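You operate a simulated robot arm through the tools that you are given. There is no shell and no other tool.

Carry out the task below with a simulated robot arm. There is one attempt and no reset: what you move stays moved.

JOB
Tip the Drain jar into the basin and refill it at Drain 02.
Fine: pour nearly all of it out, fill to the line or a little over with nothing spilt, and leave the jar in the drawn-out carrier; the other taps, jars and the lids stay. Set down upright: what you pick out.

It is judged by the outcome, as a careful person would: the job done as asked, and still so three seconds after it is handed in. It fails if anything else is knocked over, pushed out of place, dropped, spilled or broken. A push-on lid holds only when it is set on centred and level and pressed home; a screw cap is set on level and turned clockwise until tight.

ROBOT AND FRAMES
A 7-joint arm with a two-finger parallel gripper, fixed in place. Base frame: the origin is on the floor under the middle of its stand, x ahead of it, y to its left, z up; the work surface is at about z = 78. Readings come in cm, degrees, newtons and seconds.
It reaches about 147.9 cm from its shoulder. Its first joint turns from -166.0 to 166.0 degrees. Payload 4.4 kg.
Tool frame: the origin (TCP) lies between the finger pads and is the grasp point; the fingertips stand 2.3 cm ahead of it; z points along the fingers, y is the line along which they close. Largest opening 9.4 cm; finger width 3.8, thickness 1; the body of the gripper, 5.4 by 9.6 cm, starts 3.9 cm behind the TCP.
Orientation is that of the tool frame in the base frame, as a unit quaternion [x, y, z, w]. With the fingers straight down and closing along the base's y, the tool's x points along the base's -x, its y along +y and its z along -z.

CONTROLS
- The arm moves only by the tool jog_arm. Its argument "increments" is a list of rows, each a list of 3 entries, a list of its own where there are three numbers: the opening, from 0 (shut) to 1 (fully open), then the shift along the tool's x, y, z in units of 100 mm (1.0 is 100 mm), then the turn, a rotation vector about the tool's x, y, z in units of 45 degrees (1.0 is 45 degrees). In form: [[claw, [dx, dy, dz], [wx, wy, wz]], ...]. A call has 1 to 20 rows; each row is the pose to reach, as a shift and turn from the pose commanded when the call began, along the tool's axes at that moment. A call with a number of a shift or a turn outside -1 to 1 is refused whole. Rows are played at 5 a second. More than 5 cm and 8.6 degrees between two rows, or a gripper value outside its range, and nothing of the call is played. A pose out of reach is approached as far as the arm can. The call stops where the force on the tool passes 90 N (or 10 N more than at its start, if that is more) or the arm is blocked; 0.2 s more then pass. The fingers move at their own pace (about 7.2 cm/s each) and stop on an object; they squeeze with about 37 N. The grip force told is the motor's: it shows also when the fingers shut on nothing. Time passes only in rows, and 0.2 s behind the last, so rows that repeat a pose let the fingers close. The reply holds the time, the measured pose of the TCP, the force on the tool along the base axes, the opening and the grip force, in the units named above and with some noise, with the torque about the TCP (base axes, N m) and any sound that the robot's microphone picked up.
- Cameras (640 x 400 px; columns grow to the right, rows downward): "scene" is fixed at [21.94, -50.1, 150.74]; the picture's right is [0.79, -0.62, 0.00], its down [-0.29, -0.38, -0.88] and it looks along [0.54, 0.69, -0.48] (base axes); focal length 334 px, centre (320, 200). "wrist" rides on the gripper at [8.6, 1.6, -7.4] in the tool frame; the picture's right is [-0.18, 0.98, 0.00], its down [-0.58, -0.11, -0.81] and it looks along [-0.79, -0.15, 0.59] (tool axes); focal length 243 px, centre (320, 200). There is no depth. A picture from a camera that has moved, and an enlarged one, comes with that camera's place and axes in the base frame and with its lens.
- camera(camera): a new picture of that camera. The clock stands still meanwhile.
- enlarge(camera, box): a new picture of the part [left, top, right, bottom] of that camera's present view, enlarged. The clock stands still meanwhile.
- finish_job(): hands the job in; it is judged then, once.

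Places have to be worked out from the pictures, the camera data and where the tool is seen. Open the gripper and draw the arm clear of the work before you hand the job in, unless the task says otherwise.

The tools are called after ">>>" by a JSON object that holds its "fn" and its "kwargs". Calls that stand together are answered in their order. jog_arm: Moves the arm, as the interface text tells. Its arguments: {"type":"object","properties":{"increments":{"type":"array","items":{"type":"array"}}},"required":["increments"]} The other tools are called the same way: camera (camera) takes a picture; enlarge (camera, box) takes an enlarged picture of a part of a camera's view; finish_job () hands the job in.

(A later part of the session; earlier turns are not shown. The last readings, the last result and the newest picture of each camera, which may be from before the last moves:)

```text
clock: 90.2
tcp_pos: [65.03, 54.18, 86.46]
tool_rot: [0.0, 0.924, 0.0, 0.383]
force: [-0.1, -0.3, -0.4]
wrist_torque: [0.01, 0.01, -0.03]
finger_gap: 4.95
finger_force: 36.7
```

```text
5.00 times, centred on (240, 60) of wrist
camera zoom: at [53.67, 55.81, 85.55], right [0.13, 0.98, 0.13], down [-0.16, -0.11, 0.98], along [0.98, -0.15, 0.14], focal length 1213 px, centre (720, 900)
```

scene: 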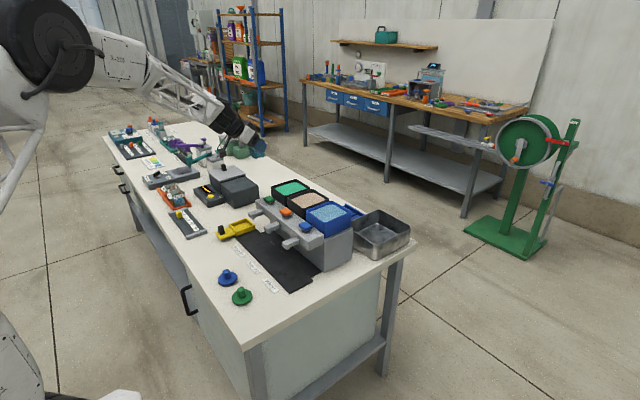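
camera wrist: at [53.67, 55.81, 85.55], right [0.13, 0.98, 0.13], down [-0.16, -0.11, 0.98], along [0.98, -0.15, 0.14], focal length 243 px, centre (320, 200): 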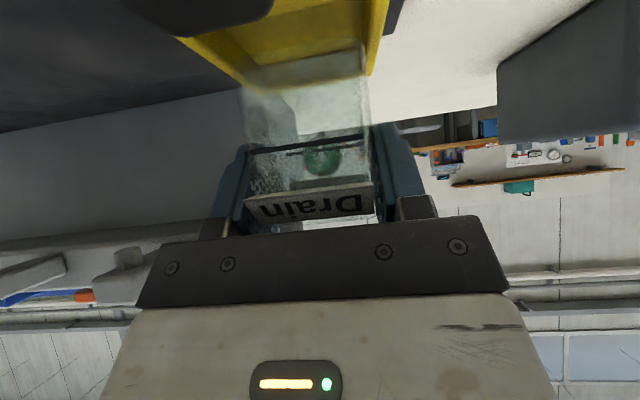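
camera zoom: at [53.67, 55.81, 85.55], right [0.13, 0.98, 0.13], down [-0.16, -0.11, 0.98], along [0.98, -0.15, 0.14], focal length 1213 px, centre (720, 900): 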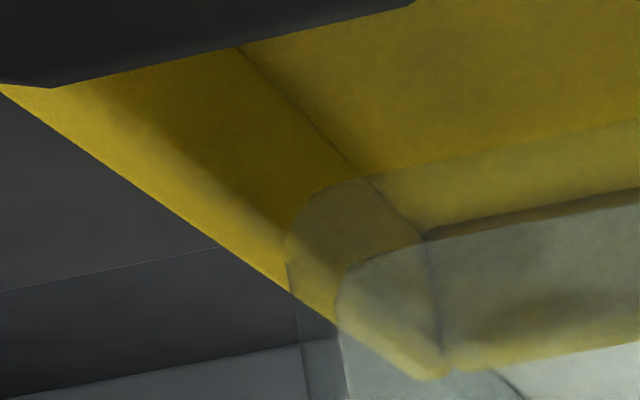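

Combining the views, the carrier's interior centre is about (64.9, 54.0), so I'll shift slightly (−0.2 x, −0.18 y) and lower 1.2 cm, watching the forces.

>>> {"fn": "jog_arm", "kwargs": {"increments": [[0.3, [0.014, -0.018, -0.014], [0, 0, 0]], [0.3, [0.042, -0.018, 0.014], [0, 0, 0]], [0.3, [0.07, -0.018, 0.042], [0, 0, 0]], [0.3, [0.099, -0.018, 0.071], [0, 0, 0]], [0.3, [0.099, -0.018, 0.071], [0, 0, 0]]]}}

>>> {"fn": "enlarge", "kwargs": {"camera": "scene", "box": [224, 210, 264, 240]}}

>>> {"fn": "enlarge", "kwargs": {"camera": "wrist", "box": [170, 0, 410, 150]}}

```text
clock: 91.4
tcp_pos: [64.76, 54.08, 85.32]
tool_rot: [0.0, 0.924, 0.0, 0.383]
force: [0.1, 0.1, -1.1]
wrist_torque: [0.02, 0.01, -0.03]
finger_gap: 4.96
finger_force: 37.3
```

```text
13.33 times, centred on (244, 225) of scene
camera zoom: at [21.94, -50.1, 150.74], right [0.79, -0.62, 0.0], down [-0.29, -0.38, -0.88], along [0.54, 0.69, -0.48], focal length 4448 px, centre (1333, -133)
```

zoom: 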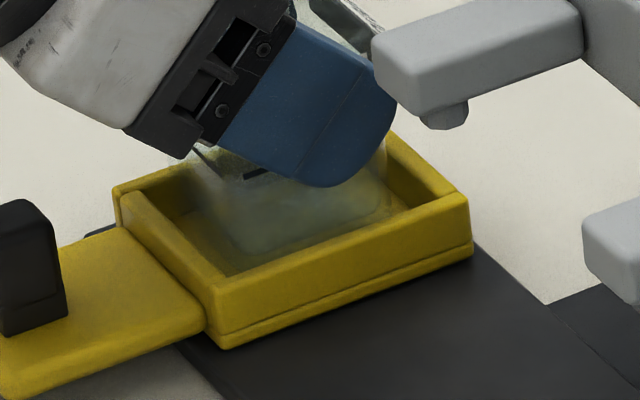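

```text
2.67 times, centred on (290, 75) of wrist
camera zoom: at [53.41, 55.7, 84.34], right [0.13, 0.98, 0.13], down [-0.16, -0.11, 0.98], along [0.98, -0.15, 0.14], focal length 647 px, centre (400, 533)
```

zoom: 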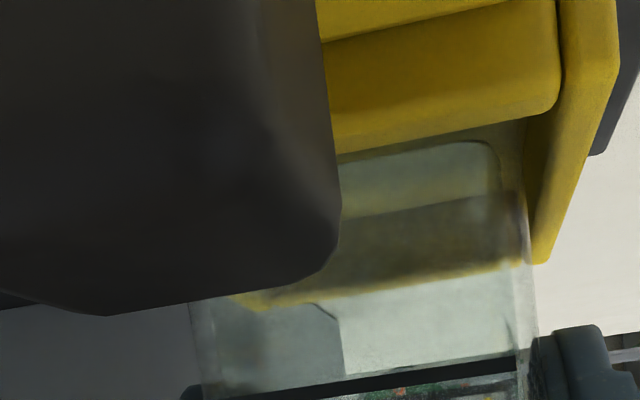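

The dark object at left in the wrist view is the carrier knob near the camera. Checking that clearance from the scene camera before lowering further.

>>> {"fn": "enlarge", "kwargs": {"camera": "scene", "box": [190, 195, 250, 240]}}

```text
8.89 times, centred on (220, 218) of scene
camera zoom: at [21.94, -50.1, 150.74], right [0.79, -0.62, 0.0], down [-0.29, -0.38, -0.88], along [0.54, 0.69, -0.48], focal length 2965 px, centre (1209, 44)
```

zoom: 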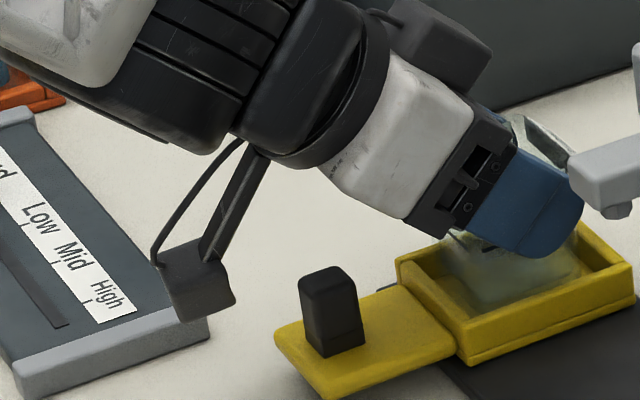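

There's ample room between the camera, knob and table. Lowering another 0.6 cm in small steps.

>>> {"fn": "jog_arm", "kwargs": {"increments": [[0.3, [0.014, 0, 0.014], [0, 0, 0]], [0.3, [0.028, 0, 0.028], [0, 0, 0]], [0.3, [0.042, 0, 0.042], [0, 0, 0]], [0.3, [0.042, 0, 0.042], [0, 0, 0]]]}}

>>> {"fn": "enlarge", "kwargs": {"camera": "scene", "box": [224, 210, 264, 240]}}

```text
clock: 92.4
tcp_pos: [64.79, 54.1, 84.6]
tool_rot: [0.001, 0.924, 0.0, 0.383]
force: [0.5, -0.5, -0.5]
wrist_torque: [0.04, 0.02, 0.0]
finger_gap: 4.97
finger_force: 36.7
```

```text
13.33 times, centred on (244, 225) of scene
camera zoom: at [21.94, -50.1, 150.74], right [0.79, -0.62, 0.0], down [-0.29, -0.38, -0.88], along [0.54, 0.69, -0.48], focal length 4448 px, centre (1333, -133)
```

zoom: 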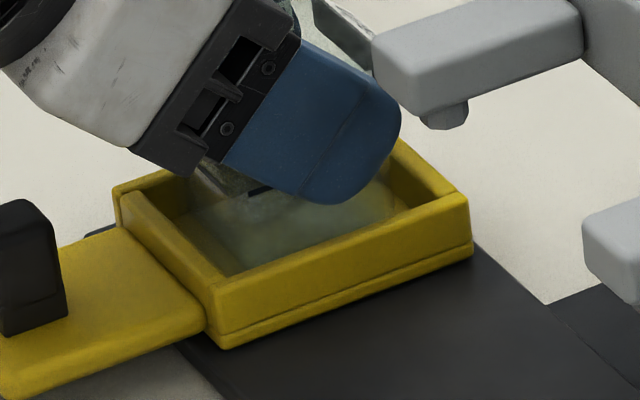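

The jar's base is inside the walls with no contact force yet. Continuing down in small steps until it touches the floor.

>>> {"fn": "jog_arm", "kwargs": {"increments": [[0.3, [0.007, 0, 0.007], [0, 0, 0]], [0.3, [0.014, 0, 0.014], [0, 0, 0]], [0.3, [0.014, 0, 0.014], [0, 0, 0]]]}}

>>> {"fn": "jog_arm", "kwargs": {"increments": [[0.3, [0.007, 0, 0.007], [0, 0, 0]], [0.3, [0.014, 0, 0.014], [0, 0, 0]], [0.3, [0.014, 0, 0.014], [0, 0, 0]]]}}

```text
clock: 93.2
tcp_pos: [64.81, 54.2, 84.6]
tool_rot: [-0.001, 0.923, 0.001, 0.384]
force: [-1.1, -1.9, 11.9]
wrist_torque: [-0.11, -0.27, -0.04]
finger_gap: 4.96
finger_force: 37.2
```

```text
clock: 94.0
tcp_pos: [64.88, 54.05, 84.48]
tool_rot: [0.0, 0.924, 0.001, 0.383]
force: [-0.3, 0.0, 35.5]
wrist_torque: [-0.11, -0.11, 0.0]
finger_gap: 5.0
finger_force: 37.5
```

Contact with the floor at TCP z≈84.5 (jar base ≈79.5, well inside the walls). Relieving the load slightly, then checking level before release.

>>> {"fn": "jog_arm", "kwargs": {"increments": [[0.3, [-0.01, 0, -0.01], [0, 0, 0]], [0.3, [-0.018, 0, -0.018], [0, 0, 0]], [0.3, [-0.018, 0, -0.018], [0, 0, 0]]]}}

>>> {"fn": "enlarge", "kwargs": {"camera": "scene", "box": [224, 210, 264, 240]}}

>>> {"fn": "camera", "kwargs": {"camera": "wrist"}}

```text
clock: 94.8
tcp_pos: [64.83, 54.05, 84.52]
tool_rot: [0.0, 0.924, -0.001, 0.382]
force: [5.8, -0.3, 20.2]
wrist_torque: [0.04, -0.45, -0.02]
finger_gap: 4.97
finger_force: 36.6
```

```text
13.33 times, centred on (244, 225) of scene
camera zoom: at [21.94, -50.1, 150.74], right [0.79, -0.62, 0.0], down [-0.29, -0.38, -0.88], along [0.54, 0.69, -0.48], focal length 4448 px, centre (1333, -133)
```

zoom: 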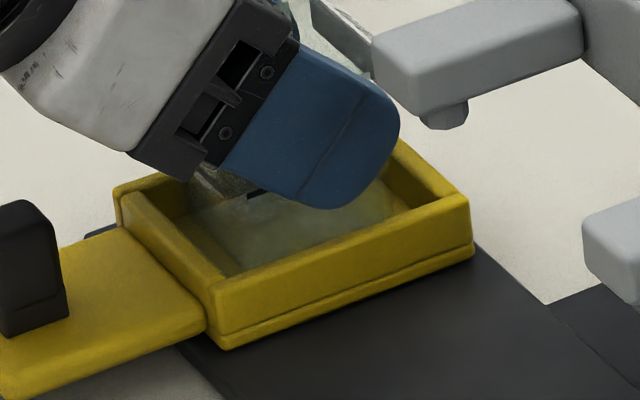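

```text
taken
camera wrist: at [53.42, 55.68, 83.63], right [0.13, 0.98, 0.13], down [-0.16, -0.11, 0.98], along [0.98, -0.15, 0.14], focal length 243 px, centre (320, 200)
```

wrist: 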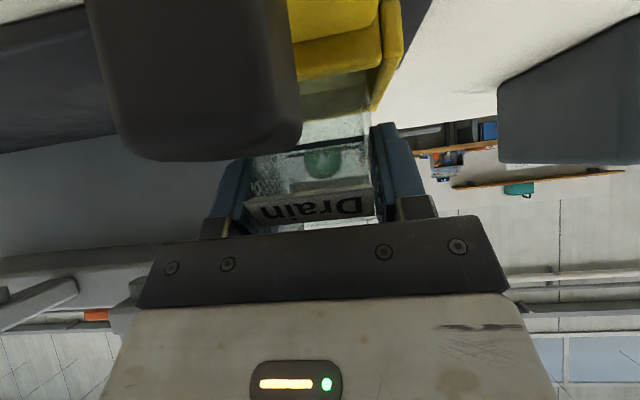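

Still about 20 N of load; easing up a bit more, then opening the fingers.

>>> {"fn": "jog_arm", "kwargs": {"increments": [[0.3, [-0.006, 0, -0.006], [0, 0, 0]], [0.3, [-0.012, 0, -0.012], [0, 0, 0]], [0.3, [-0.012, 0, -0.012], [0, 0, 0]]]}}

```text
clock: 95.6
tcp_pos: [64.85, 53.99, 84.64]
tool_rot: [0.0, 0.924, -0.001, 0.382]
force: [-0.9, 0.5, 1.2]
wrist_torque: [-0.01, 0.03, 0.02]
finger_gap: 4.99
finger_force: 37.0
```

The load is down to about 1 N, so the jar is sitting on the floor. Releasing by opening gently.

>>> {"fn": "jog_arm", "kwargs": {"increments": [[0.58, [0, 0, 0], [0, 0, 0]], [0.64, [0, 0, 0], [0, 0, 0]], [0.7, [0, 0, 0], [0, 0, 0]], [0.7, [0, 0, 0], [0, 0, 0]]]}}

>>> {"fn": "camera", "kwargs": {"camera": "wrist"}}

>>> {"fn": "enlarge", "kwargs": {"camera": "scene", "box": [224, 205, 264, 235]}}

```text
clock: 96.6
tcp_pos: [64.87, 54.09, 84.68]
tool_rot: [0.0, 0.924, 0.0, 0.382]
force: [0.0, -0.2, 0.1]
wrist_torque: [0.01, -0.03, 0.01]
finger_gap: 6.6
finger_force: 0.0
```

```text
taken
camera wrist: at [53.47, 55.66, 83.82], right [0.13, 0.98, 0.13], down [-0.16, -0.11, 0.98], along [0.98, -0.15, 0.14], focal length 243 px, centre (320, 200)
```

wrist: 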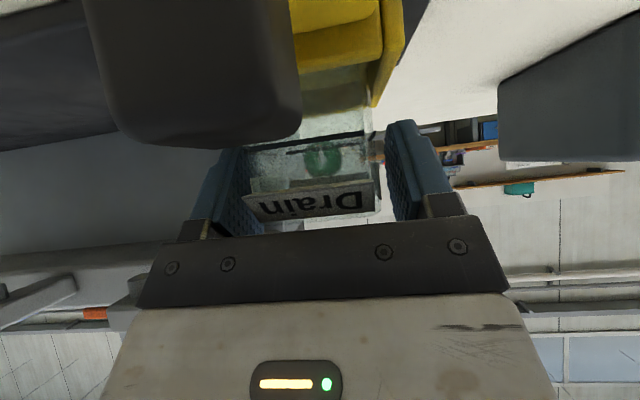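

```text
13.33 times, centred on (244, 220) of scene
camera zoom: at [21.94, -50.1, 150.74], right [0.79, -0.62, 0.0], down [-0.29, -0.38, -0.88], along [0.54, 0.69, -0.48], focal length 4448 px, centre (1333, -67)
```

zoom: 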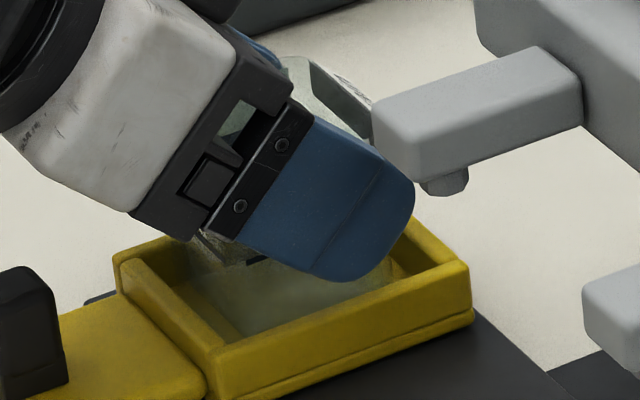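

Released cleanly. Retreating straight back along the tool axis.

>>> {"fn": "jog_arm", "kwargs": {"increments": [[0.75, [0, 0, -0.08], [0, 0, 0]], [0.75, [0, 0, -0.2], [0, 0, 0]], [0.75, [0, 0, -0.4], [0, 0, 0]], [0.75, [0, 0, -0.6], [0, 0, 0]], [0.75, [0, 0, -0.8], [0, 0, 0]], [0.75, [0, 0, -1.0], [0, 0, 0]]]}}

>>> {"fn": "camera", "kwargs": {"camera": "wrist"}}

>>> {"fn": "enlarge", "kwargs": {"camera": "scene", "box": [214, 200, 270, 242]}}

```text
clock: 98.0
tcp_pos: [57.68, 54.11, 91.74]
tool_rot: [-0.002, 0.924, 0.001, 0.382]
force: [-0.2, 0.4, 0.6]
wrist_torque: [-0.07, -0.01, -0.06]
finger_gap: 7.05
finger_force: 0.0
```

```text
taken
camera wrist: at [46.27, 55.61, 90.84], right [0.13, 0.98, 0.13], down [-0.16, -0.11, 0.98], along [0.98, -0.15, 0.14], focal length 243 px, centre (320, 200)
```

wrist: 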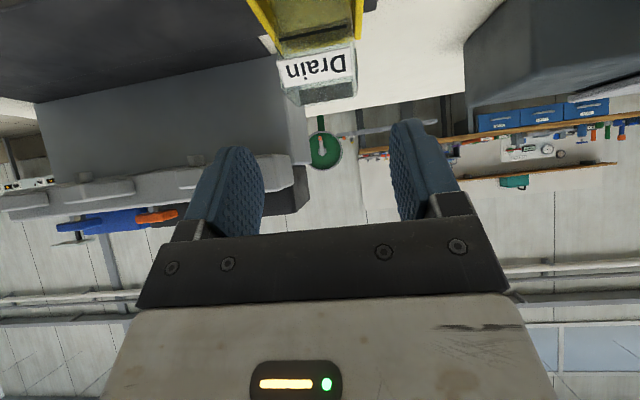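

```text
9.52 times, centred on (242, 221) of scene
camera zoom: at [21.94, -50.1, 150.74], right [0.79, -0.62, 0.0], down [-0.29, -0.38, -0.88], along [0.54, 0.69, -0.48], focal length 3177 px, centre (1063, 0)
```

zoom: 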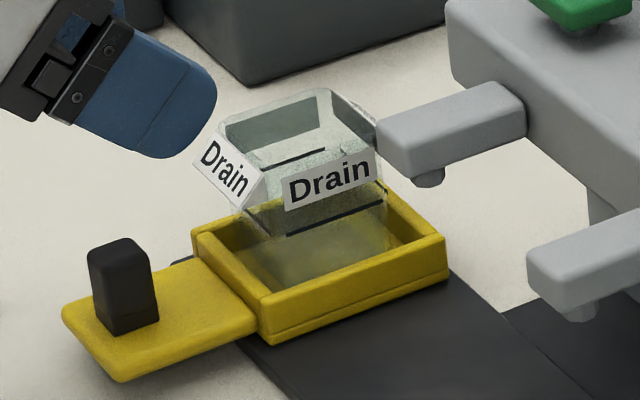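

The jar stands upright and empty in the carrier, with its fill line facing the scene camera. The stations are about 11 cm apart, so Drain 02 is at y≈32. Next I'll raise and turn the tool to point straight down above the knob near (57, 54).

>>> {"fn": "jog_arm", "kwargs": {"increments": [[0.75, [-0.2, 0, -0.25], [0, 0, 0]], [0.75, [-0.4, 0, -0.5], [0, 0, 0]], [0.75, [-0.5, 0, -0.64], [0, 0, 0]], [0.75, [-0.5, 0, -0.64], [0, 0.17, 0]], [0.75, [-0.5, 0, -0.64], [0, 0.34, 0]], [0.75, [-0.5, 0, -0.64], [0, 0.51, 0]], [0.75, [-0.5, 0, -0.64], [0, 0.68, 0]], [0.75, [-0.5, 0, -0.64], [0, 0.85, 0]], [0.75, [-0.5, 0, -0.64], [0, 1.0, 0]], [0.75, [-0.5, 0, -0.64], [0, 1.0, 0]]]}}

>>> {"fn": "camera", "kwargs": {"camera": "wrist"}}

>>> {"fn": "enlarge", "kwargs": {"camera": "scene", "box": [190, 170, 290, 245]}}

```text
clock: 100.2
tcp_pos: [56.66, 54.05, 99.82]
tool_rot: [-0.001, 1.0, 0.001, -0.002]
force: [0.1, 0.1, 0.6]
wrist_torque: [0.01, -0.03, 0.0]
finger_gap: 7.04
finger_force: 0.0
```

```text
taken
camera wrist: at [48.11, 55.67, 107.25], right [0.18, 0.98, 0.0], down [0.58, -0.11, 0.81], along [0.79, -0.15, -0.59], focal length 243 px, centre (320, 200)
```

wrist: 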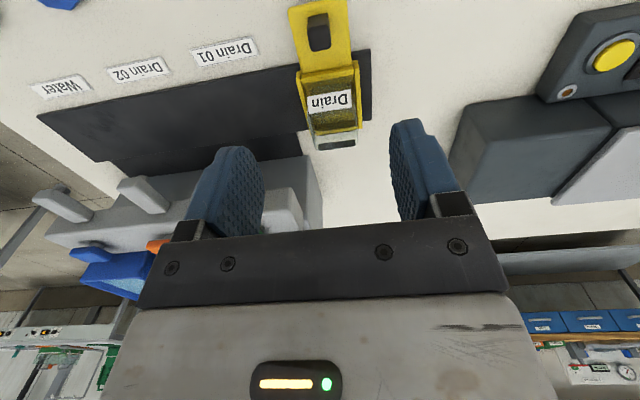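

```text
5.33 times, centred on (240, 208) of scene
camera zoom: at [21.94, -50.1, 150.74], right [0.79, -0.62, 0.0], down [-0.29, -0.38, -0.88], along [0.54, 0.69, -0.48], focal length 1779 px, centre (747, 160)
```

zoom: 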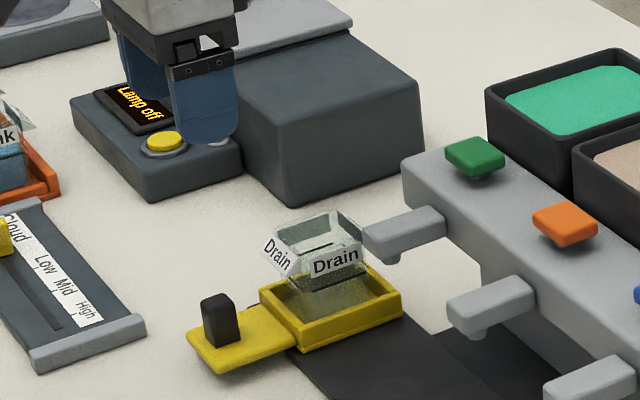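

>>> {"fn": "enlarge", "kwargs": {"camera": "wrist", "box": [260, 0, 400, 100]}}

```text
4.00 times, centred on (330, 50) of wrist
camera zoom: at [48.11, 55.67, 107.25], right [0.18, 0.98, 0.0], down [0.58, -0.11, 0.81], along [0.79, -0.15, -0.59], focal length 970 px, centre (280, 800)
```

zoom: 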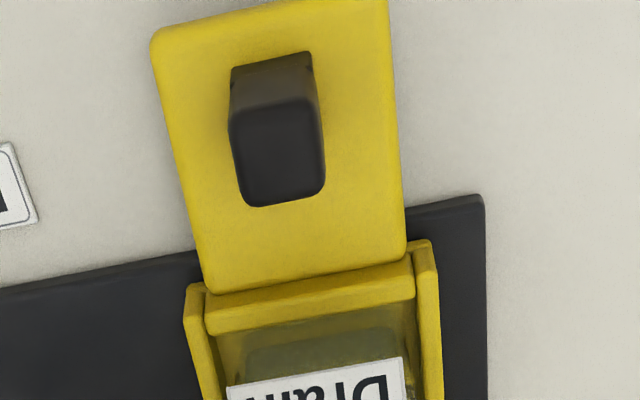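

The knob spans about x 56.1–58.0, y 53.0–54.9, with its top at z≈82.3. Descending straight down onto it with the fingers about 5 cm apart.

>>> {"fn": "jog_arm", "kwargs": {"increments": [[0.53, [-0.034, -0.01, 0.2], [0, 0, 0]], [0.53, [-0.034, -0.01, 0.5], [0, 0, 0]], [0.53, [-0.034, -0.01, 0.8], [0, 0, 0]], [0.53, [-0.034, -0.01, 1.0], [0, 0, 0]]]}}

>>> {"fn": "jog_arm", "kwargs": {"increments": [[0.53, [0, 0, 0.2], [0, 0, 0]], [0.53, [0, 0, 0.35], [0, 0, 0]], [0.53, [0, 0, 0.45], [0, 0, 0]]]}}

>>> {"fn": "enlarge", "kwargs": {"camera": "scene", "box": [190, 185, 270, 245]}}

>>> {"fn": "camera", "kwargs": {"camera": "wrist"}}

```text
clock: 101.2
tcp_pos: [57.15, 54.02, 89.91]
tool_rot: [-0.001, 1.0, 0.0, 0.0]
force: [-0.1, -1.0, 0.5]
wrist_torque: [0.02, -0.02, 0.02]
finger_gap: 4.99
finger_force: 0.0
```

```text
clock: 102.0
tcp_pos: [57.19, 54.0, 85.2]
tool_rot: [0.001, 1.0, 0.0, 0.001]
force: [-0.1, -0.5, -0.6]
wrist_torque: [-0.02, 0.02, 0.05]
finger_gap: 5.0
finger_force: 0.1
```

```text
6.67 times, centred on (230, 215) of scene
camera zoom: at [21.94, -50.1, 150.74], right [0.79, -0.62, 0.0], down [-0.29, -0.38, -0.88], along [0.54, 0.69, -0.48], focal length 2224 px, centre (920, 100)
```

zoom: 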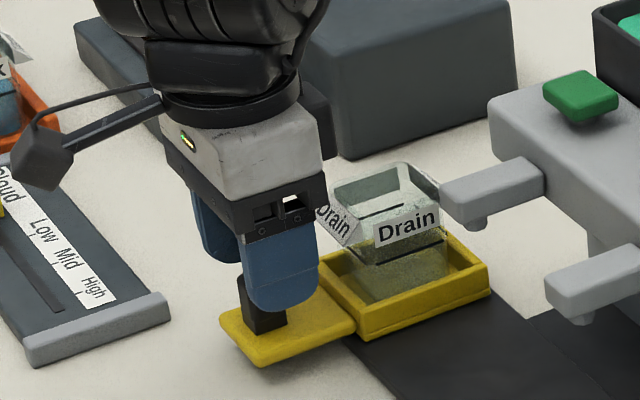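

```text
taken
camera wrist: at [48.42, 55.62, 92.62], right [0.18, 0.98, 0.0], down [0.58, -0.11, 0.81], along [0.79, -0.15, -0.59], focal length 243 px, centre (320, 200)
```

wrist: 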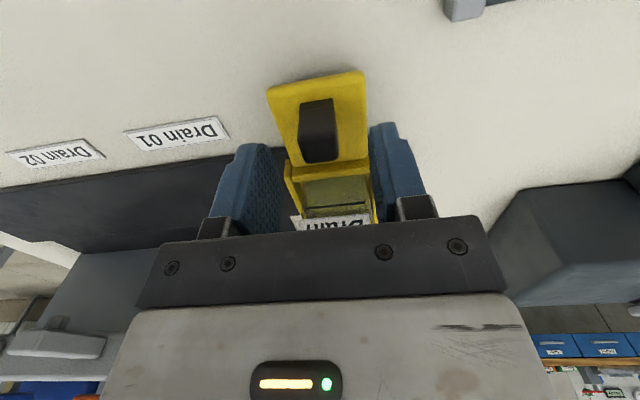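

The fingers straddle the knob. Lowering the last 3.2 cm and closing gently.

>>> {"fn": "jog_arm", "kwargs": {"increments": [[0.53, [0, 0, 0.1], [0, 0, 0]], [0.53, [0, 0, 0.2], [0, 0, 0]], [0.53, [0, 0, 0.28], [0, 0, 0]], [0.53, [0, 0, 0.32], [0, 0, 0]], [0.53, [0, 0, 0.32], [0, 0, 0]]]}}

>>> {"fn": "enlarge", "kwargs": {"camera": "scene", "box": [200, 200, 264, 248]}}

>>> {"fn": "camera", "kwargs": {"camera": "wrist"}}

```text
clock: 103.2
tcp_pos: [57.0, 53.88, 82.13]
tool_rot: [0.0, 1.0, -0.001, 0.0]
force: [-0.2, 0.1, 0.5]
wrist_torque: [-0.01, 0.01, 0.01]
finger_gap: 4.98
finger_force: 0.0
```

```text
8.33 times, centred on (232, 224) of scene
camera zoom: at [21.94, -50.1, 150.74], right [0.79, -0.62, 0.0], down [-0.29, -0.38, -0.88], along [0.54, 0.69, -0.48], focal length 2780 px, centre (1053, 0)
```

zoom: 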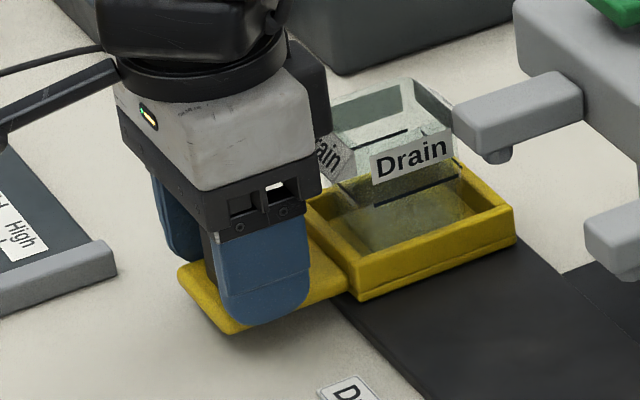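

```text
taken
camera wrist: at [48.35, 55.6, 89.47], right [0.18, 0.98, 0.0], down [0.58, -0.11, 0.81], along [0.79, -0.15, -0.59], focal length 243 px, centre (320, 200)
```

wrist: 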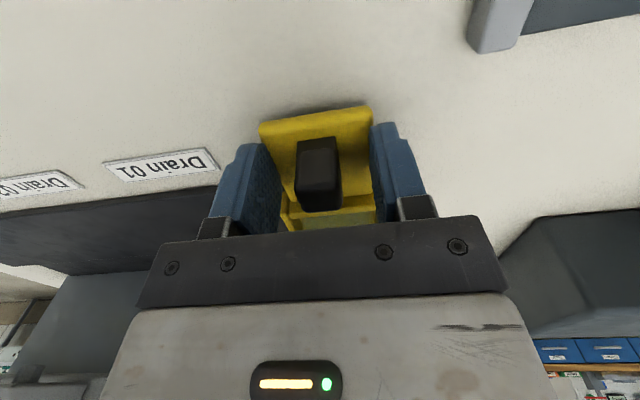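

Positioned over the knob with no contact. Closing.

>>> {"fn": "jog_arm", "kwargs": {"increments": [[0.35, [0, 0, 0], [0, 0, 0]], [0.25, [0, 0, 0], [0, 0, 0]], [0.1, [0, 0, 0], [0, 0, 0]], [0.1, [0, 0, 0], [0, 0, 0]], [0.1, [0, 0, 0], [0, 0, 0]]]}}

>>> {"fn": "enlarge", "kwargs": {"camera": "scene", "box": [200, 200, 264, 248]}}

```text
clock: 104.4
tcp_pos: [57.05, 53.99, 82.21]
tool_rot: [0.0, 1.0, 0.0, 0.001]
force: [0.0, 0.3, 0.1]
wrist_torque: [-0.03, -0.06, -0.07]
finger_gap: 1.98
finger_force: 44.9
```

```text
8.33 times, centred on (232, 224) of scene
camera zoom: at [21.94, -50.1, 150.74], right [0.79, -0.62, 0.0], down [-0.29, -0.38, -0.88], along [0.54, 0.69, -0.48], focal length 2780 px, centre (1053, 0)
```

zoom: 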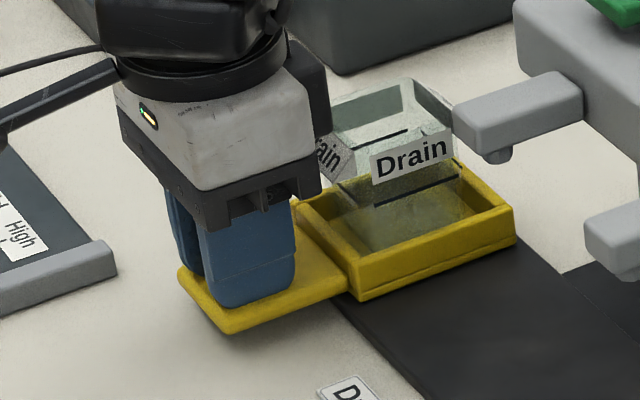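

Knob held (1.98 cm). Sliding slowly toward −y, first 2 cm, to see that the carrier runs freely.

>>> {"fn": "jog_arm", "kwargs": {"increments": [[0.1, [0, -0.02, 0], [0, 0, 0]], [0.1, [0, -0.05, 0], [0, 0, 0]], [0.1, [0, -0.09, 0], [0, 0, 0]], [0.1, [0, -0.13, 0], [0, 0, 0]], [0.1, [0, -0.17, 0], [0, 0, 0]], [0.1, [0, -0.2, 0], [0, 0, 0]]]}}

>>> {"fn": "enlarge", "kwargs": {"camera": "scene", "box": [200, 200, 280, 260]}}

```text
clock: 105.8
tcp_pos: [57.0, 51.9, 82.08]
tool_rot: [0.0, 1.0, 0.001, 0.0]
force: [-27.8, 0.5, 2.4]
wrist_torque: [0.39, 0.87, -0.2]
finger_gap: 2.01
finger_force: 44.7
```

```text
6.67 times, centred on (240, 230) of scene
camera zoom: at [21.94, -50.1, 150.74], right [0.79, -0.62, 0.0], down [-0.29, -0.38, -0.88], along [0.54, 0.69, -0.48], focal length 2224 px, centre (853, 0)
```

zoom: 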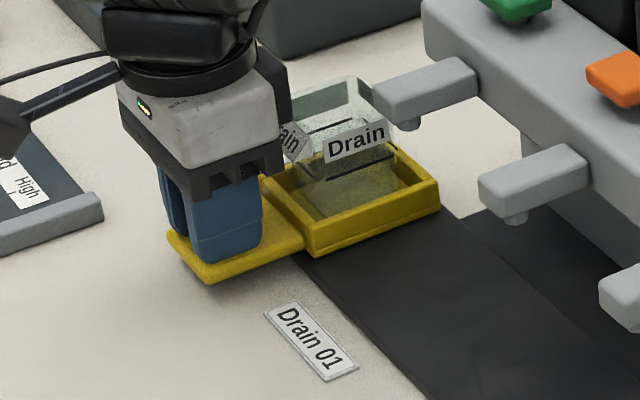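

The carrier slides along, but there's about −28 N sideways on the tool, so I'll ease x by −0.1 cm to unload it before continuing.

>>> {"fn": "jog_arm", "kwargs": {"increments": [[0.1, [0.005, 0, 0], [0, 0, 0]], [0.1, [0.01, 0, 0], [0, 0, 0]], [0.1, [0.01, 0, 0], [0, 0, 0]]]}}

```text
clock: 106.6
tcp_pos: [57.1, 51.89, 82.08]
tool_rot: [0.0, 1.0, 0.0, 0.0]
force: [-17.5, -1.0, -4.8]
wrist_torque: [-0.09, 0.54, -0.08]
finger_gap: 2.01
finger_force: 45.2
```

It dropped to −17 N; easing a little more in −x.

>>> {"fn": "jog_arm", "kwargs": {"increments": [[0.1, [0.008, 0, 0], [0, 0, 0]], [0.1, [0.016, 0, 0], [0, 0, 0]], [0.1, [0.016, 0, 0], [0, 0, 0]]]}}

>>> {"fn": "enlarge", "kwargs": {"camera": "scene", "box": [210, 205, 274, 253]}}

>>> {"fn": "camera", "kwargs": {"camera": "wrist"}}

```text
clock: 107.4
tcp_pos: [57.02, 52.02, 82.06]
tool_rot: [-0.001, 1.0, 0.0, 0.0]
force: [29.5, -0.7, -25.5]
wrist_torque: [-0.97, -0.07, 0.02]
finger_gap: 2.04
finger_force: 44.6
```

```text
8.33 times, centred on (242, 229) of scene
camera zoom: at [21.94, -50.1, 150.74], right [0.79, -0.62, 0.0], down [-0.29, -0.38, -0.88], along [0.54, 0.69, -0.48], focal length 2780 px, centre (970, -42)
```

zoom: 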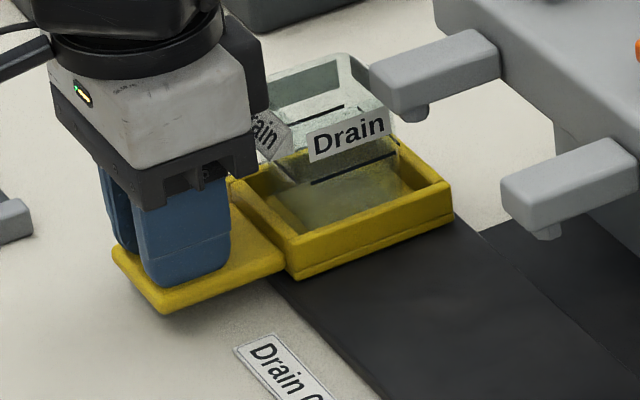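

```text
taken
camera wrist: at [48.32, 53.59, 89.51], right [0.18, 0.98, 0.0], down [0.58, -0.11, 0.81], along [0.79, -0.15, -0.59], focal length 243 px, centre (320, 200)
```

wrist: 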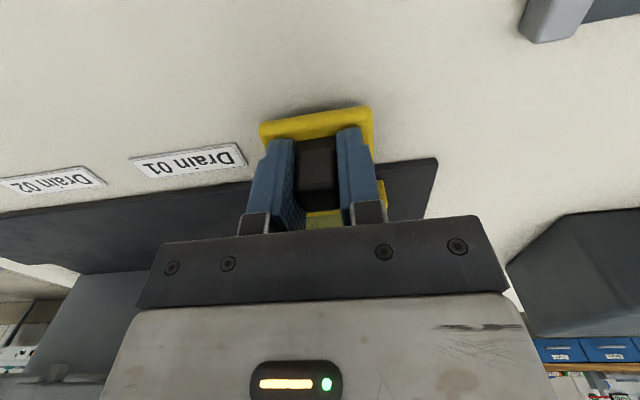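

That overshot (+29 N), so the neutral point is in between. Moving back by +0.09 cm.

>>> {"fn": "jog_arm", "kwargs": {"increments": [[0.1, [-0.005, 0, 0], [0, 0, 0]], [0.1, [-0.009, 0, 0], [0, 0, 0]], [0.1, [-0.009, 0, 0], [0, 0, 0]]]}}

```text
clock: 108.2
tcp_pos: [56.96, 51.87, 82.13]
tool_rot: [-0.001, 1.0, 0.0, 0.0]
force: [16.7, -0.3, -15.5]
wrist_torque: [0.05, -1.07, 0.01]
finger_gap: 1.97
finger_force: 44.8
```

The stiff rail makes a tight grip fight small path errors. I'll loosen to a loose cage around the knob (about 2.4 cm gap), so I only push along the rail.

>>> {"fn": "jog_arm", "kwargs": {"increments": [[0.23, [0, 0, 0], [0, 0, 0]], [0.255, [0, 0, 0], [0, 0, 0]], [0.255, [0, 0, 0], [0, 0, 0]]]}}

>>> {"fn": "jog_arm", "kwargs": {"increments": [[0.255, [0, -0.02, 0], [0, 0, 0]], [0.255, [0, -0.05, 0], [0, 0, 0]], [0.255, [0, -0.09, 0], [0, 0, 0]], [0.255, [0, -0.13, 0], [0, 0, 0]], [0.255, [0, -0.17, 0], [0, 0, 0]], [0.255, [0, -0.2, 0], [0, 0, 0]]]}}

>>> {"fn": "enlarge", "kwargs": {"camera": "scene", "box": [210, 205, 274, 253]}}

```text
clock: 109.0
tcp_pos: [56.91, 51.96, 82.1]
tool_rot: [0.0, 1.0, -0.001, 0.0]
force: [0.1, -0.5, 0.4]
wrist_torque: [-0.01, 0.02, 0.01]
finger_gap: 2.39
finger_force: 0.1
```

```text
clock: 110.4
tcp_pos: [56.78, 50.06, 82.04]
tool_rot: [-0.001, 1.0, -0.001, 0.001]
force: [-0.3, 0.5, 0.2]
wrist_torque: [0.01, 0.03, -0.06]
finger_gap: 2.42
finger_force: 0.0
```

```text
8.33 times, centred on (242, 229) of scene
camera zoom: at [21.94, -50.1, 150.74], right [0.79, -0.62, 0.0], down [-0.29, -0.38, -0.88], along [0.54, 0.69, -0.48], focal length 2780 px, centre (970, -42)
```

zoom: 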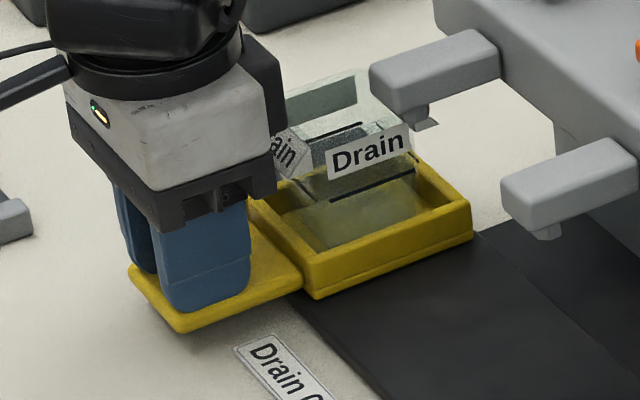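

No residual forces now and the carrier follows. Sliding on smoothly by 10 cm.

>>> {"fn": "jog_arm", "kwargs": {"increments": [[0.255, [0, -0.02, 0], [0, 0, 0]], [0.255, [0, -0.06, 0], [0, 0, 0]], [0.255, [0, -0.11, 0], [0, 0, 0]], [0.255, [0, -0.17, 0], [0, 0, 0]], [0.255, [0, -0.23, 0], [0, 0, 0]], [0.255, [0, -0.29, 0], [0, 0, 0]], [0.255, [0, -0.35, 0], [0, 0, 0]], [0.255, [0, -0.41, 0], [0, 0, 0]], [0.255, [0, -0.47, 0], [0, 0, 0]], [0.255, [0, -0.53, 0], [0, 0, 0]], [0.255, [0, -0.59, 0], [0, 0, 0]], [0.255, [0, -0.65, 0], [0, 0, 0]], [0.255, [0, -0.71, 0], [0, 0, 0]], [0.255, [0, -0.77, 0], [0, 0, 0]], [0.255, [0, -0.83, 0], [0, 0, 0]], [0.255, [0, -0.89, 0], [0, 0, 0]], [0.255, [0, -0.94, 0], [0, 0, 0]], [0.255, [0, -0.98, 0], [0, 0, 0]], [0.255, [0, -1.0, 0], [0, 0, 0]]]}}

>>> {"fn": "enlarge", "kwargs": {"camera": "scene", "box": [210, 200, 306, 272]}}

>>> {"fn": "camera", "kwargs": {"camera": "wrist"}}

```text
clock: 114.4
tcp_pos: [56.89, 39.92, 82.16]
tool_rot: [0.0, 1.0, 0.0, 0.0]
force: [-0.5, 0.3, -0.1]
wrist_torque: [0.0, -0.02, 0.02]
finger_gap: 2.44
finger_force: 0.3
```

```text
5.56 times, centred on (258, 236) of scene
camera zoom: at [21.94, -50.1, 150.74], right [0.79, -0.62, 0.0], down [-0.29, -0.38, -0.88], along [0.54, 0.69, -0.48], focal length 1853 px, centre (664, 0)
```

zoom: 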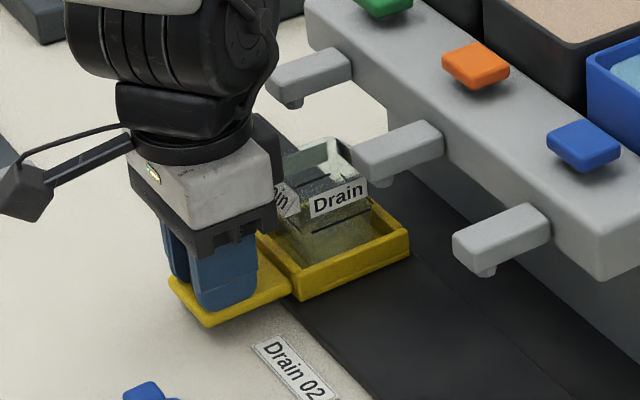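

```text
taken
camera wrist: at [48.32, 41.57, 89.53], right [0.18, 0.98, 0.0], down [0.58, -0.11, 0.81], along [0.79, -0.15, -0.59], focal length 243 px, centre (320, 200)
```

wrist: 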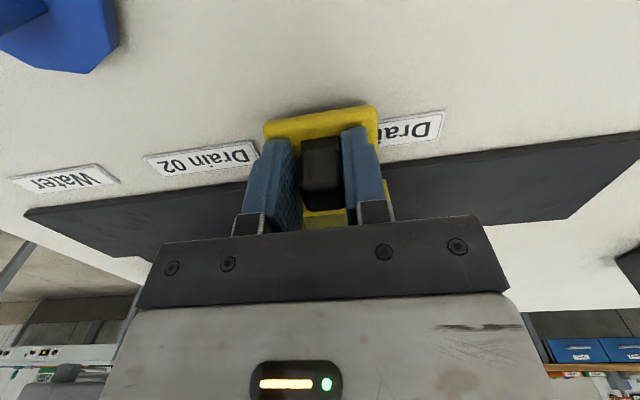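

Moving well, with no interference. Sliding the remaining 8.1 cm so the jar sits under the Drain 02 spout at y≈32.

>>> {"fn": "jog_arm", "kwargs": {"increments": [[0.255, [0, -0.02, 0], [0, 0, 0]], [0.255, [0, -0.06, 0], [0, 0, 0]], [0.255, [0, -0.11, 0], [0, 0, 0]], [0.255, [0, -0.17, 0], [0, 0, 0]], [0.255, [0, -0.23, 0], [0, 0, 0]], [0.255, [0, -0.29, 0], [0, 0, 0]], [0.255, [0, -0.35, 0], [0, 0, 0]], [0.255, [0, -0.41, 0], [0, 0, 0]], [0.255, [0, -0.47, 0], [0, 0, 0]], [0.255, [0, -0.53, 0], [0, 0, 0]], [0.255, [0, -0.59, 0], [0, 0, 0]], [0.255, [0, -0.65, 0], [0, 0, 0]], [0.255, [0, -0.7, 0], [0, 0, 0]], [0.255, [0, -0.75, 0], [0, 0, 0]], [0.255, [0, -0.78, 0], [0, 0, 0]], [0.255, [0, -0.8, 0], [0, 0, 0]]]}}

>>> {"fn": "enlarge", "kwargs": {"camera": "scene", "box": [230, 205, 310, 265]}}

>>> {"fn": "camera", "kwargs": {"camera": "wrist"}}

```text
clock: 117.8
tcp_pos: [57.02, 31.86, 82.05]
tool_rot: [-0.001, 1.0, 0.001, 0.0]
force: [-0.7, 0.4, -0.2]
wrist_torque: [0.04, 0.0, 0.0]
finger_gap: 2.41
finger_force: 0.0
```

```text
6.67 times, centred on (270, 235) of scene
camera zoom: at [21.94, -50.1, 150.74], right [0.79, -0.62, 0.0], down [-0.29, -0.38, -0.88], along [0.54, 0.69, -0.48], focal length 2224 px, centre (653, -33)
```

zoom: 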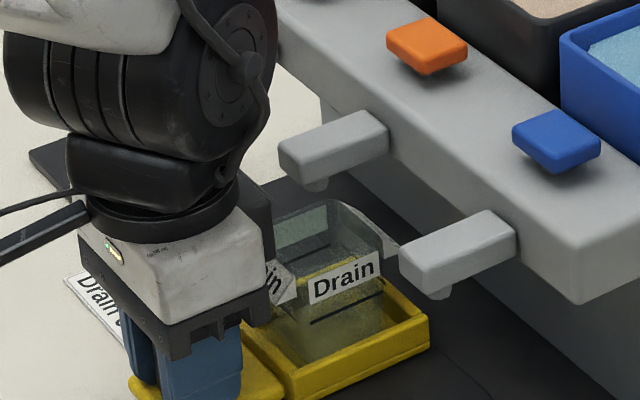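

```text
taken
camera wrist: at [48.32, 33.55, 89.52], right [0.18, 0.98, 0.0], down [0.58, -0.11, 0.81], along [0.79, -0.15, -0.59], focal length 243 px, centre (320, 200)
```

wrist: 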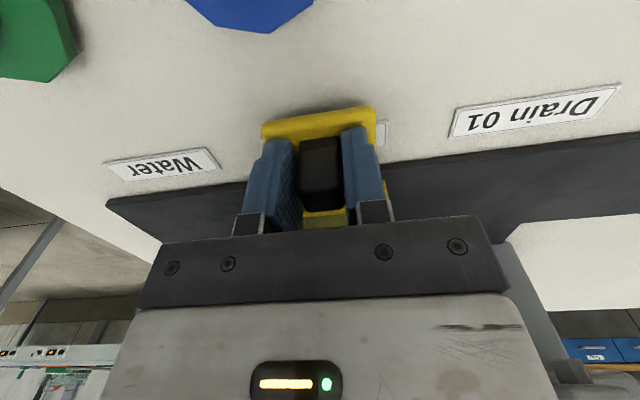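

The nub of the Drain 02 spout is over the jar's centre. Opening off the knob and rising straight up.

>>> {"fn": "jog_arm", "kwargs": {"increments": [[0.35, [0, 0, 0], [0, 0, 0]], [0.5, [0, 0, 0], [0, 0, 0]], [0.5, [0, 0, -0.05], [0, 0, 0]], [0.5, [0, 0, -0.15], [0, 0, 0]], [0.5, [0, 0, -0.35], [0, 0, 0]], [0.5, [0, 0, -0.6], [0, 0, 0]], [0.5, [0, 0, -0.85], [0, 0, 0]], [0.5, [0, 0, -1.0], [0, 0, 0]]]}}

>>> {"fn": "jog_arm", "kwargs": {"increments": [[0.3, [0, 0, -0.3], [0, 0, 0]], [0.1, [0, 0, -0.6], [0, 0, 0]], [0.0, [0, 0, -0.9], [0, 0, 0]], [0.0, [0, 0, -1.0], [0, 0, 0]]]}}

>>> {"fn": "camera", "kwargs": {"camera": "wrist"}}

>>> {"fn": "enlarge", "kwargs": {"camera": "scene", "box": [230, 195, 326, 267]}}

```text
clock: 119.6
tcp_pos: [57.08, 31.93, 92.12]
tool_rot: [0.0, 1.0, 0.001, -0.001]
force: [0.1, 0.1, -0.9]
wrist_torque: [-0.09, 0.01, 0.01]
finger_gap: 4.69
finger_force: 0.0
```

```text
clock: 120.6
tcp_pos: [56.89, 32.04, 102.22]
tool_rot: [-0.001, 1.0, 0.0, 0.0]
force: [-0.1, 0.6, 0.6]
wrist_torque: [-0.03, 0.01, -0.02]
finger_gap: 0.02
finger_force: 36.8
```

```text
taken
camera wrist: at [48.3, 33.63, 109.62], right [0.18, 0.98, 0.0], down [0.58, -0.11, 0.81], along [0.79, -0.15, -0.59], focal length 243 px, centre (320, 200)
```

wrist: 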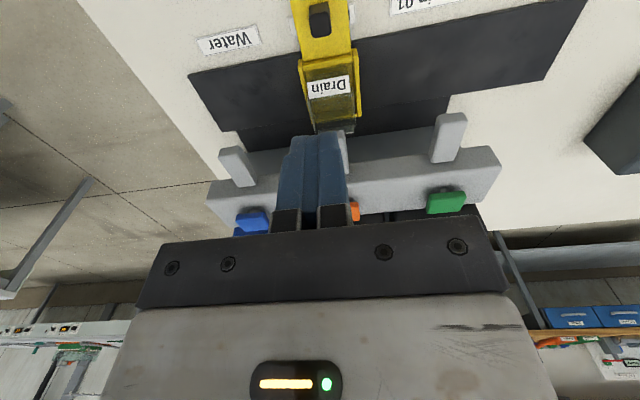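

```text
5.56 times, centred on (278, 231) of scene
camera zoom: at [21.94, -50.1, 150.74], right [0.79, -0.62, 0.0], down [-0.29, -0.38, -0.88], along [0.54, 0.69, -0.48], focal length 1853 px, centre (553, 28)
```

zoom: 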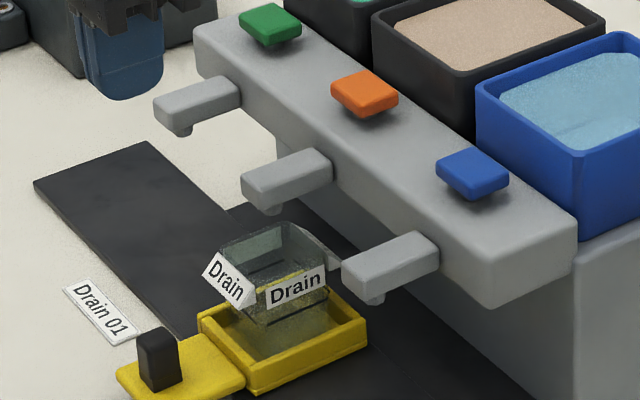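

The button top for Drain 02 (orange) triangulates to about (72.0, 32.2, 94.1), and the jar is right under its spout. Moving with closed fingers to above the orange button.

>>> {"fn": "jog_arm", "kwargs": {"increments": [[0.0, [-0.25, 0.005, 0], [0, 0, 0]], [0.0, [-0.5, 0.01, 0], [0, 0, 0]], [0.0, [-0.75, 0.015, 0], [0, 0, 0]], [0.0, [-1.0, 0.018, 0], [0, 0, 0]]]}}

>>> {"fn": "jog_arm", "kwargs": {"increments": [[0.0, [-0.25, 0, 0], [0, 0, 0]], [0.0, [-0.5, 0, 0.1], [0, 0, 0]], [0.0, [-0.5, 0, 0.3], [0, 0, 0]]]}}

>>> {"fn": "camera", "kwargs": {"camera": "wrist"}}

>>> {"fn": "enlarge", "kwargs": {"camera": "scene", "box": [230, 180, 326, 252]}}

```text
clock: 121.6
tcp_pos: [66.9, 32.1, 102.27]
tool_rot: [-0.002, 1.0, 0.0, 0.001]
force: [0.2, -1.3, -0.4]
wrist_torque: [-0.02, -0.02, -0.03]
finger_gap: 0.0
finger_force: 37.3
```

```text
clock: 122.4
tcp_pos: [71.91, 32.32, 99.21]
tool_rot: [-0.001, 1.0, 0.0, 0.0]
force: [-0.5, 0.4, -0.4]
wrist_torque: [-0.02, 0.0, -0.01]
finger_gap: 0.0
finger_force: 37.1
```

```text
taken
camera wrist: at [63.33, 33.86, 106.59], right [0.18, 0.98, 0.0], down [0.58, -0.11, 0.81], along [0.79, -0.15, -0.59], focal length 243 px, centre (320, 200)
```

wrist: 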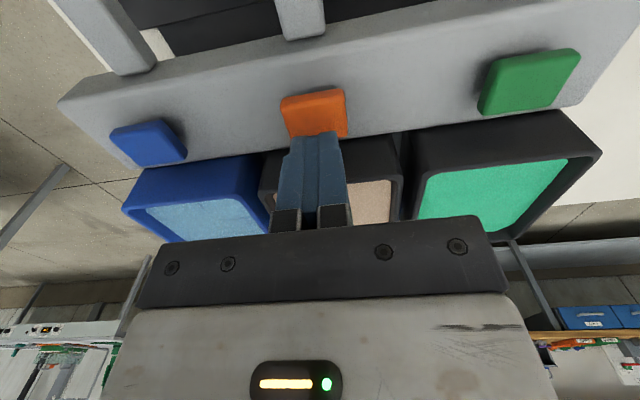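

```text
5.56 times, centred on (278, 216) of scene
camera zoom: at [21.94, -50.1, 150.74], right [0.79, -0.62, 0.0], down [-0.29, -0.38, -0.88], along [0.54, 0.69, -0.48], focal length 1853 px, centre (553, 111)
```

zoom: 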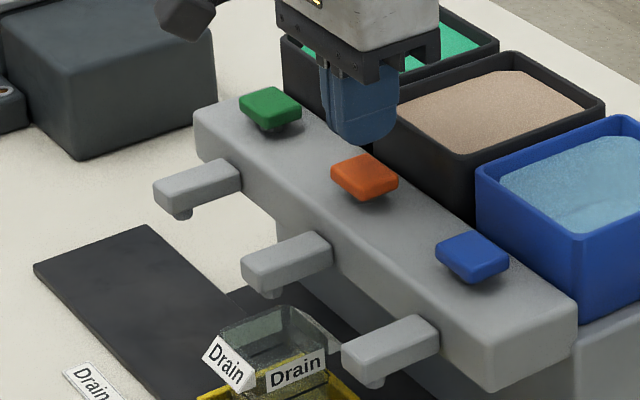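

The orange button is directly below the fingertips and the jar remains visible in the scene view. Lowering to just above the button.

>>> {"fn": "jog_arm", "kwargs": {"increments": [[0.0, [0, -0.01, 0.1], [0, 0, 0]], [0.0, [0, -0.01, 0.2], [0, 0, 0]], [0.0, [0, -0.01, 0.22], [0, 0, 0]]]}}

>>> {"fn": "enlarge", "kwargs": {"camera": "scene", "box": [262, 190, 310, 226]}}

>>> {"fn": "enlarge", "kwargs": {"camera": "scene", "box": [250, 225, 298, 261]}}

```text
clock: 123.2
tcp_pos: [71.99, 32.11, 97.05]
tool_rot: [0.001, 1.0, 0.0, 0.0]
force: [0.2, 1.7, 1.6]
wrist_torque: [0.02, -0.04, -0.01]
finger_gap: 0.01
finger_force: 37.3
```

```text
11.11 times, centred on (286, 208) of scene
camera zoom: at [21.94, -50.1, 150.74], right [0.79, -0.62, 0.0], down [-0.29, -0.38, -0.88], along [0.54, 0.69, -0.48], focal length 3707 px, centre (698, 111)
```

zoom: 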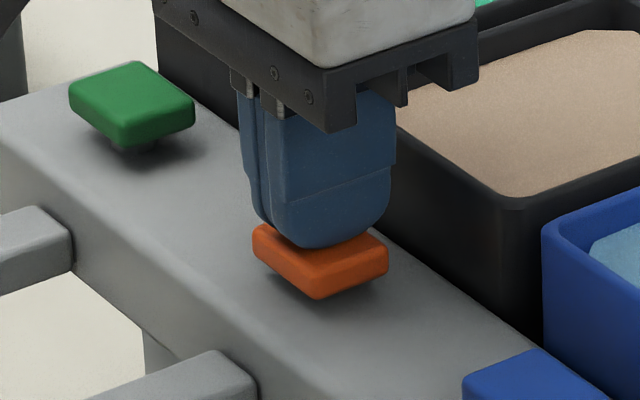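

```text
11.11 times, centred on (274, 243) of scene
camera zoom: at [21.94, -50.1, 150.74], right [0.79, -0.62, 0.0], down [-0.29, -0.38, -0.88], along [0.54, 0.69, -0.48], focal length 3707 px, centre (831, -278)
```

zoom: 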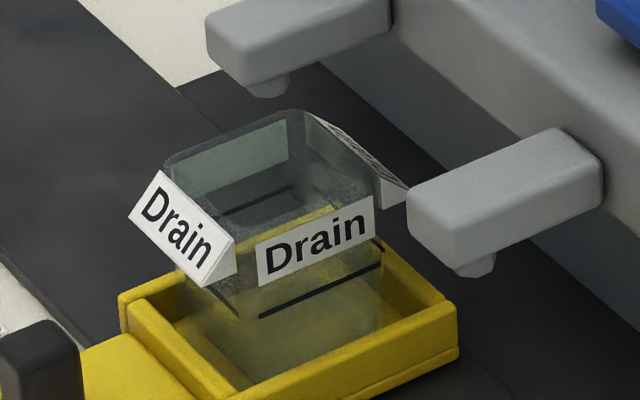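

Fingertips are just above the button, and the spout's nub is over the middle of the jar. Lowering in 0.2 cm steps, watching for force, sound and flow.

>>> {"fn": "jog_arm", "kwargs": {"increments": [[0.0, [0, 0, 0.02], [0, 0, 0]]]}}

>>> {"fn": "jog_arm", "kwargs": {"increments": [[0.0, [0, 0, 0.02], [0, 0, 0]]]}}

>>> {"fn": "jog_arm", "kwargs": {"increments": [[0.0, [0, 0, 0.02], [0, 0, 0]]]}}

>>> {"fn": "enlarge", "kwargs": {"camera": "scene", "box": [250, 205, 314, 253]}}

```text
clock: 123.6
tcp_pos: [72.04, 32.06, 96.76]
tool_rot: [-0.001, 1.0, -0.001, 0.0]
force: [-0.7, 2.3, 1.4]
wrist_torque: [0.04, 0.0, -0.03]
finger_gap: 0.02
finger_force: 37.0
```

```text
clock: 124.0
tcp_pos: [71.99, 32.01, 96.38]
tool_rot: [0.0, 1.0, -0.001, 0.0]
force: [-0.8, -0.6, 3.7]
wrist_torque: [-0.04, 0.02, 0.03]
finger_gap: 0.0
finger_force: 36.6
```

```text
clock: 124.4
tcp_pos: [72.09, 32.05, 96.3]
tool_rot: [0.001, 1.0, 0.0, 0.0]
force: [-4.1, -4.0, 12.0]
wrist_torque: [-0.07, 0.16, 0.03]
finger_gap: 0.0
finger_force: 36.5
```

```text
8.33 times, centred on (282, 229) of scene
camera zoom: at [21.94, -50.1, 150.74], right [0.79, -0.62, 0.0], down [-0.29, -0.38, -0.88], along [0.54, 0.69, -0.48], focal length 2780 px, centre (637, -42)
```

zoom: 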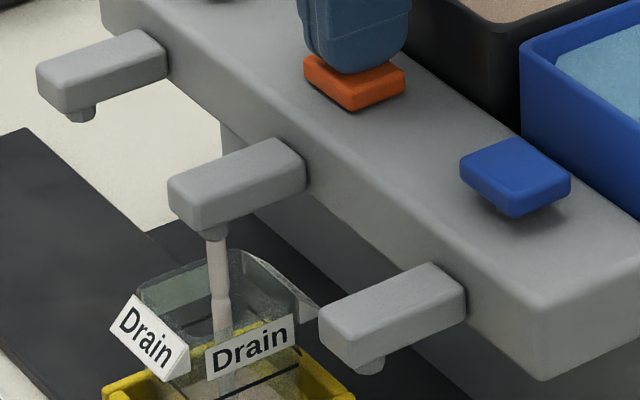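

The stream is flowing into the jar while the button is pressed. Checking the level.

>>> {"fn": "enlarge", "kwargs": {"camera": "scene", "box": [254, 228, 286, 252]}}

```text
16.00 times, centred on (270, 240) of scene
camera zoom: at [21.94, -50.1, 150.74], right [0.79, -0.62, 0.0], down [-0.29, -0.38, -0.88], along [0.54, 0.69, -0.48], focal length 5338 px, centre (1120, -440)
```

zoom: 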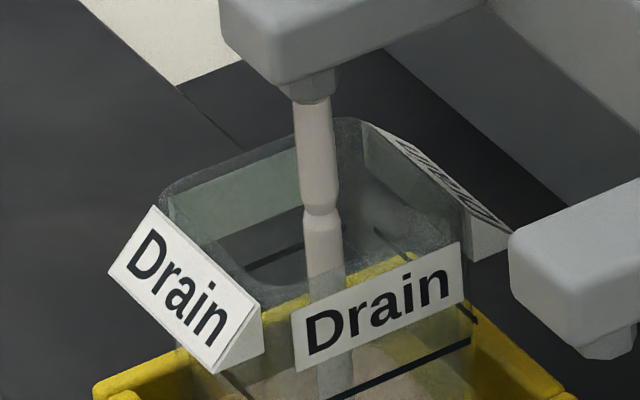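

>>> {"fn": "enlarge", "kwargs": {"camera": "scene", "box": [252, 236, 288, 262]}}

```text
15.38 times, centred on (270, 249) of scene
camera zoom: at [21.94, -50.1, 150.74], right [0.79, -0.62, 0.0], down [-0.29, -0.38, -0.88], along [0.54, 0.69, -0.48], focal length 5132 px, centre (1089, -554)
```

zoom: 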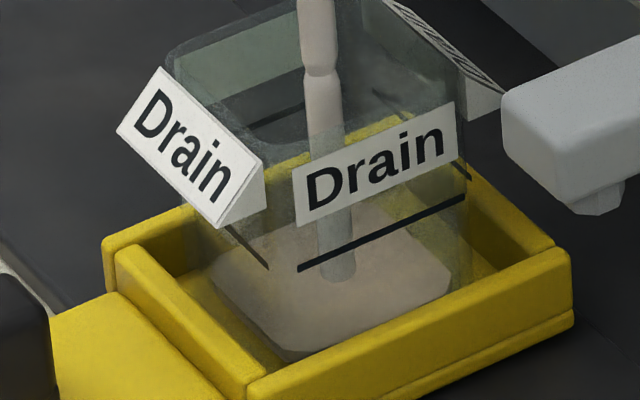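

A shallow layer so far. Holding the button for another 0.4 s and checking again.

>>> {"fn": "jog_arm", "kwargs": {"increments": [[0.0, [0, 0, 0], [0, 0, 0]]]}}

>>> {"fn": "enlarge", "kwargs": {"camera": "scene", "box": [252, 236, 288, 262]}}

```text
clock: 124.8
tcp_pos: [71.96, 32.02, 96.42]
tool_rot: [0.0, 1.0, 0.0, 0.0]
force: [-2.7, -4.3, 13.9]
wrist_torque: [-0.09, 0.09, 0.0]
finger_gap: 0.0
finger_force: 36.7
```

```text
15.38 times, centred on (270, 249) of scene
camera zoom: at [21.94, -50.1, 150.74], right [0.79, -0.62, 0.0], down [-0.29, -0.38, -0.88], along [0.54, 0.69, -0.48], focal length 5132 px, centre (1089, -554)
```

zoom: 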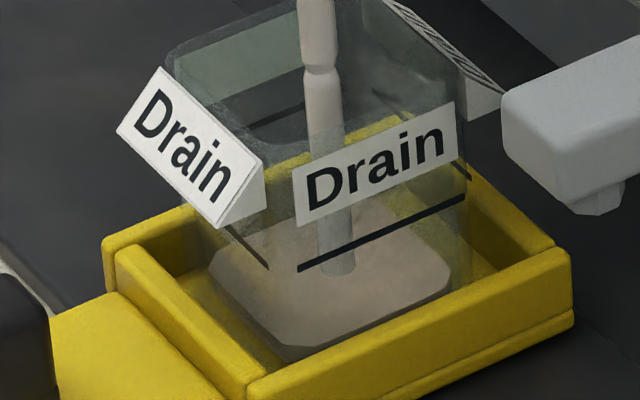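

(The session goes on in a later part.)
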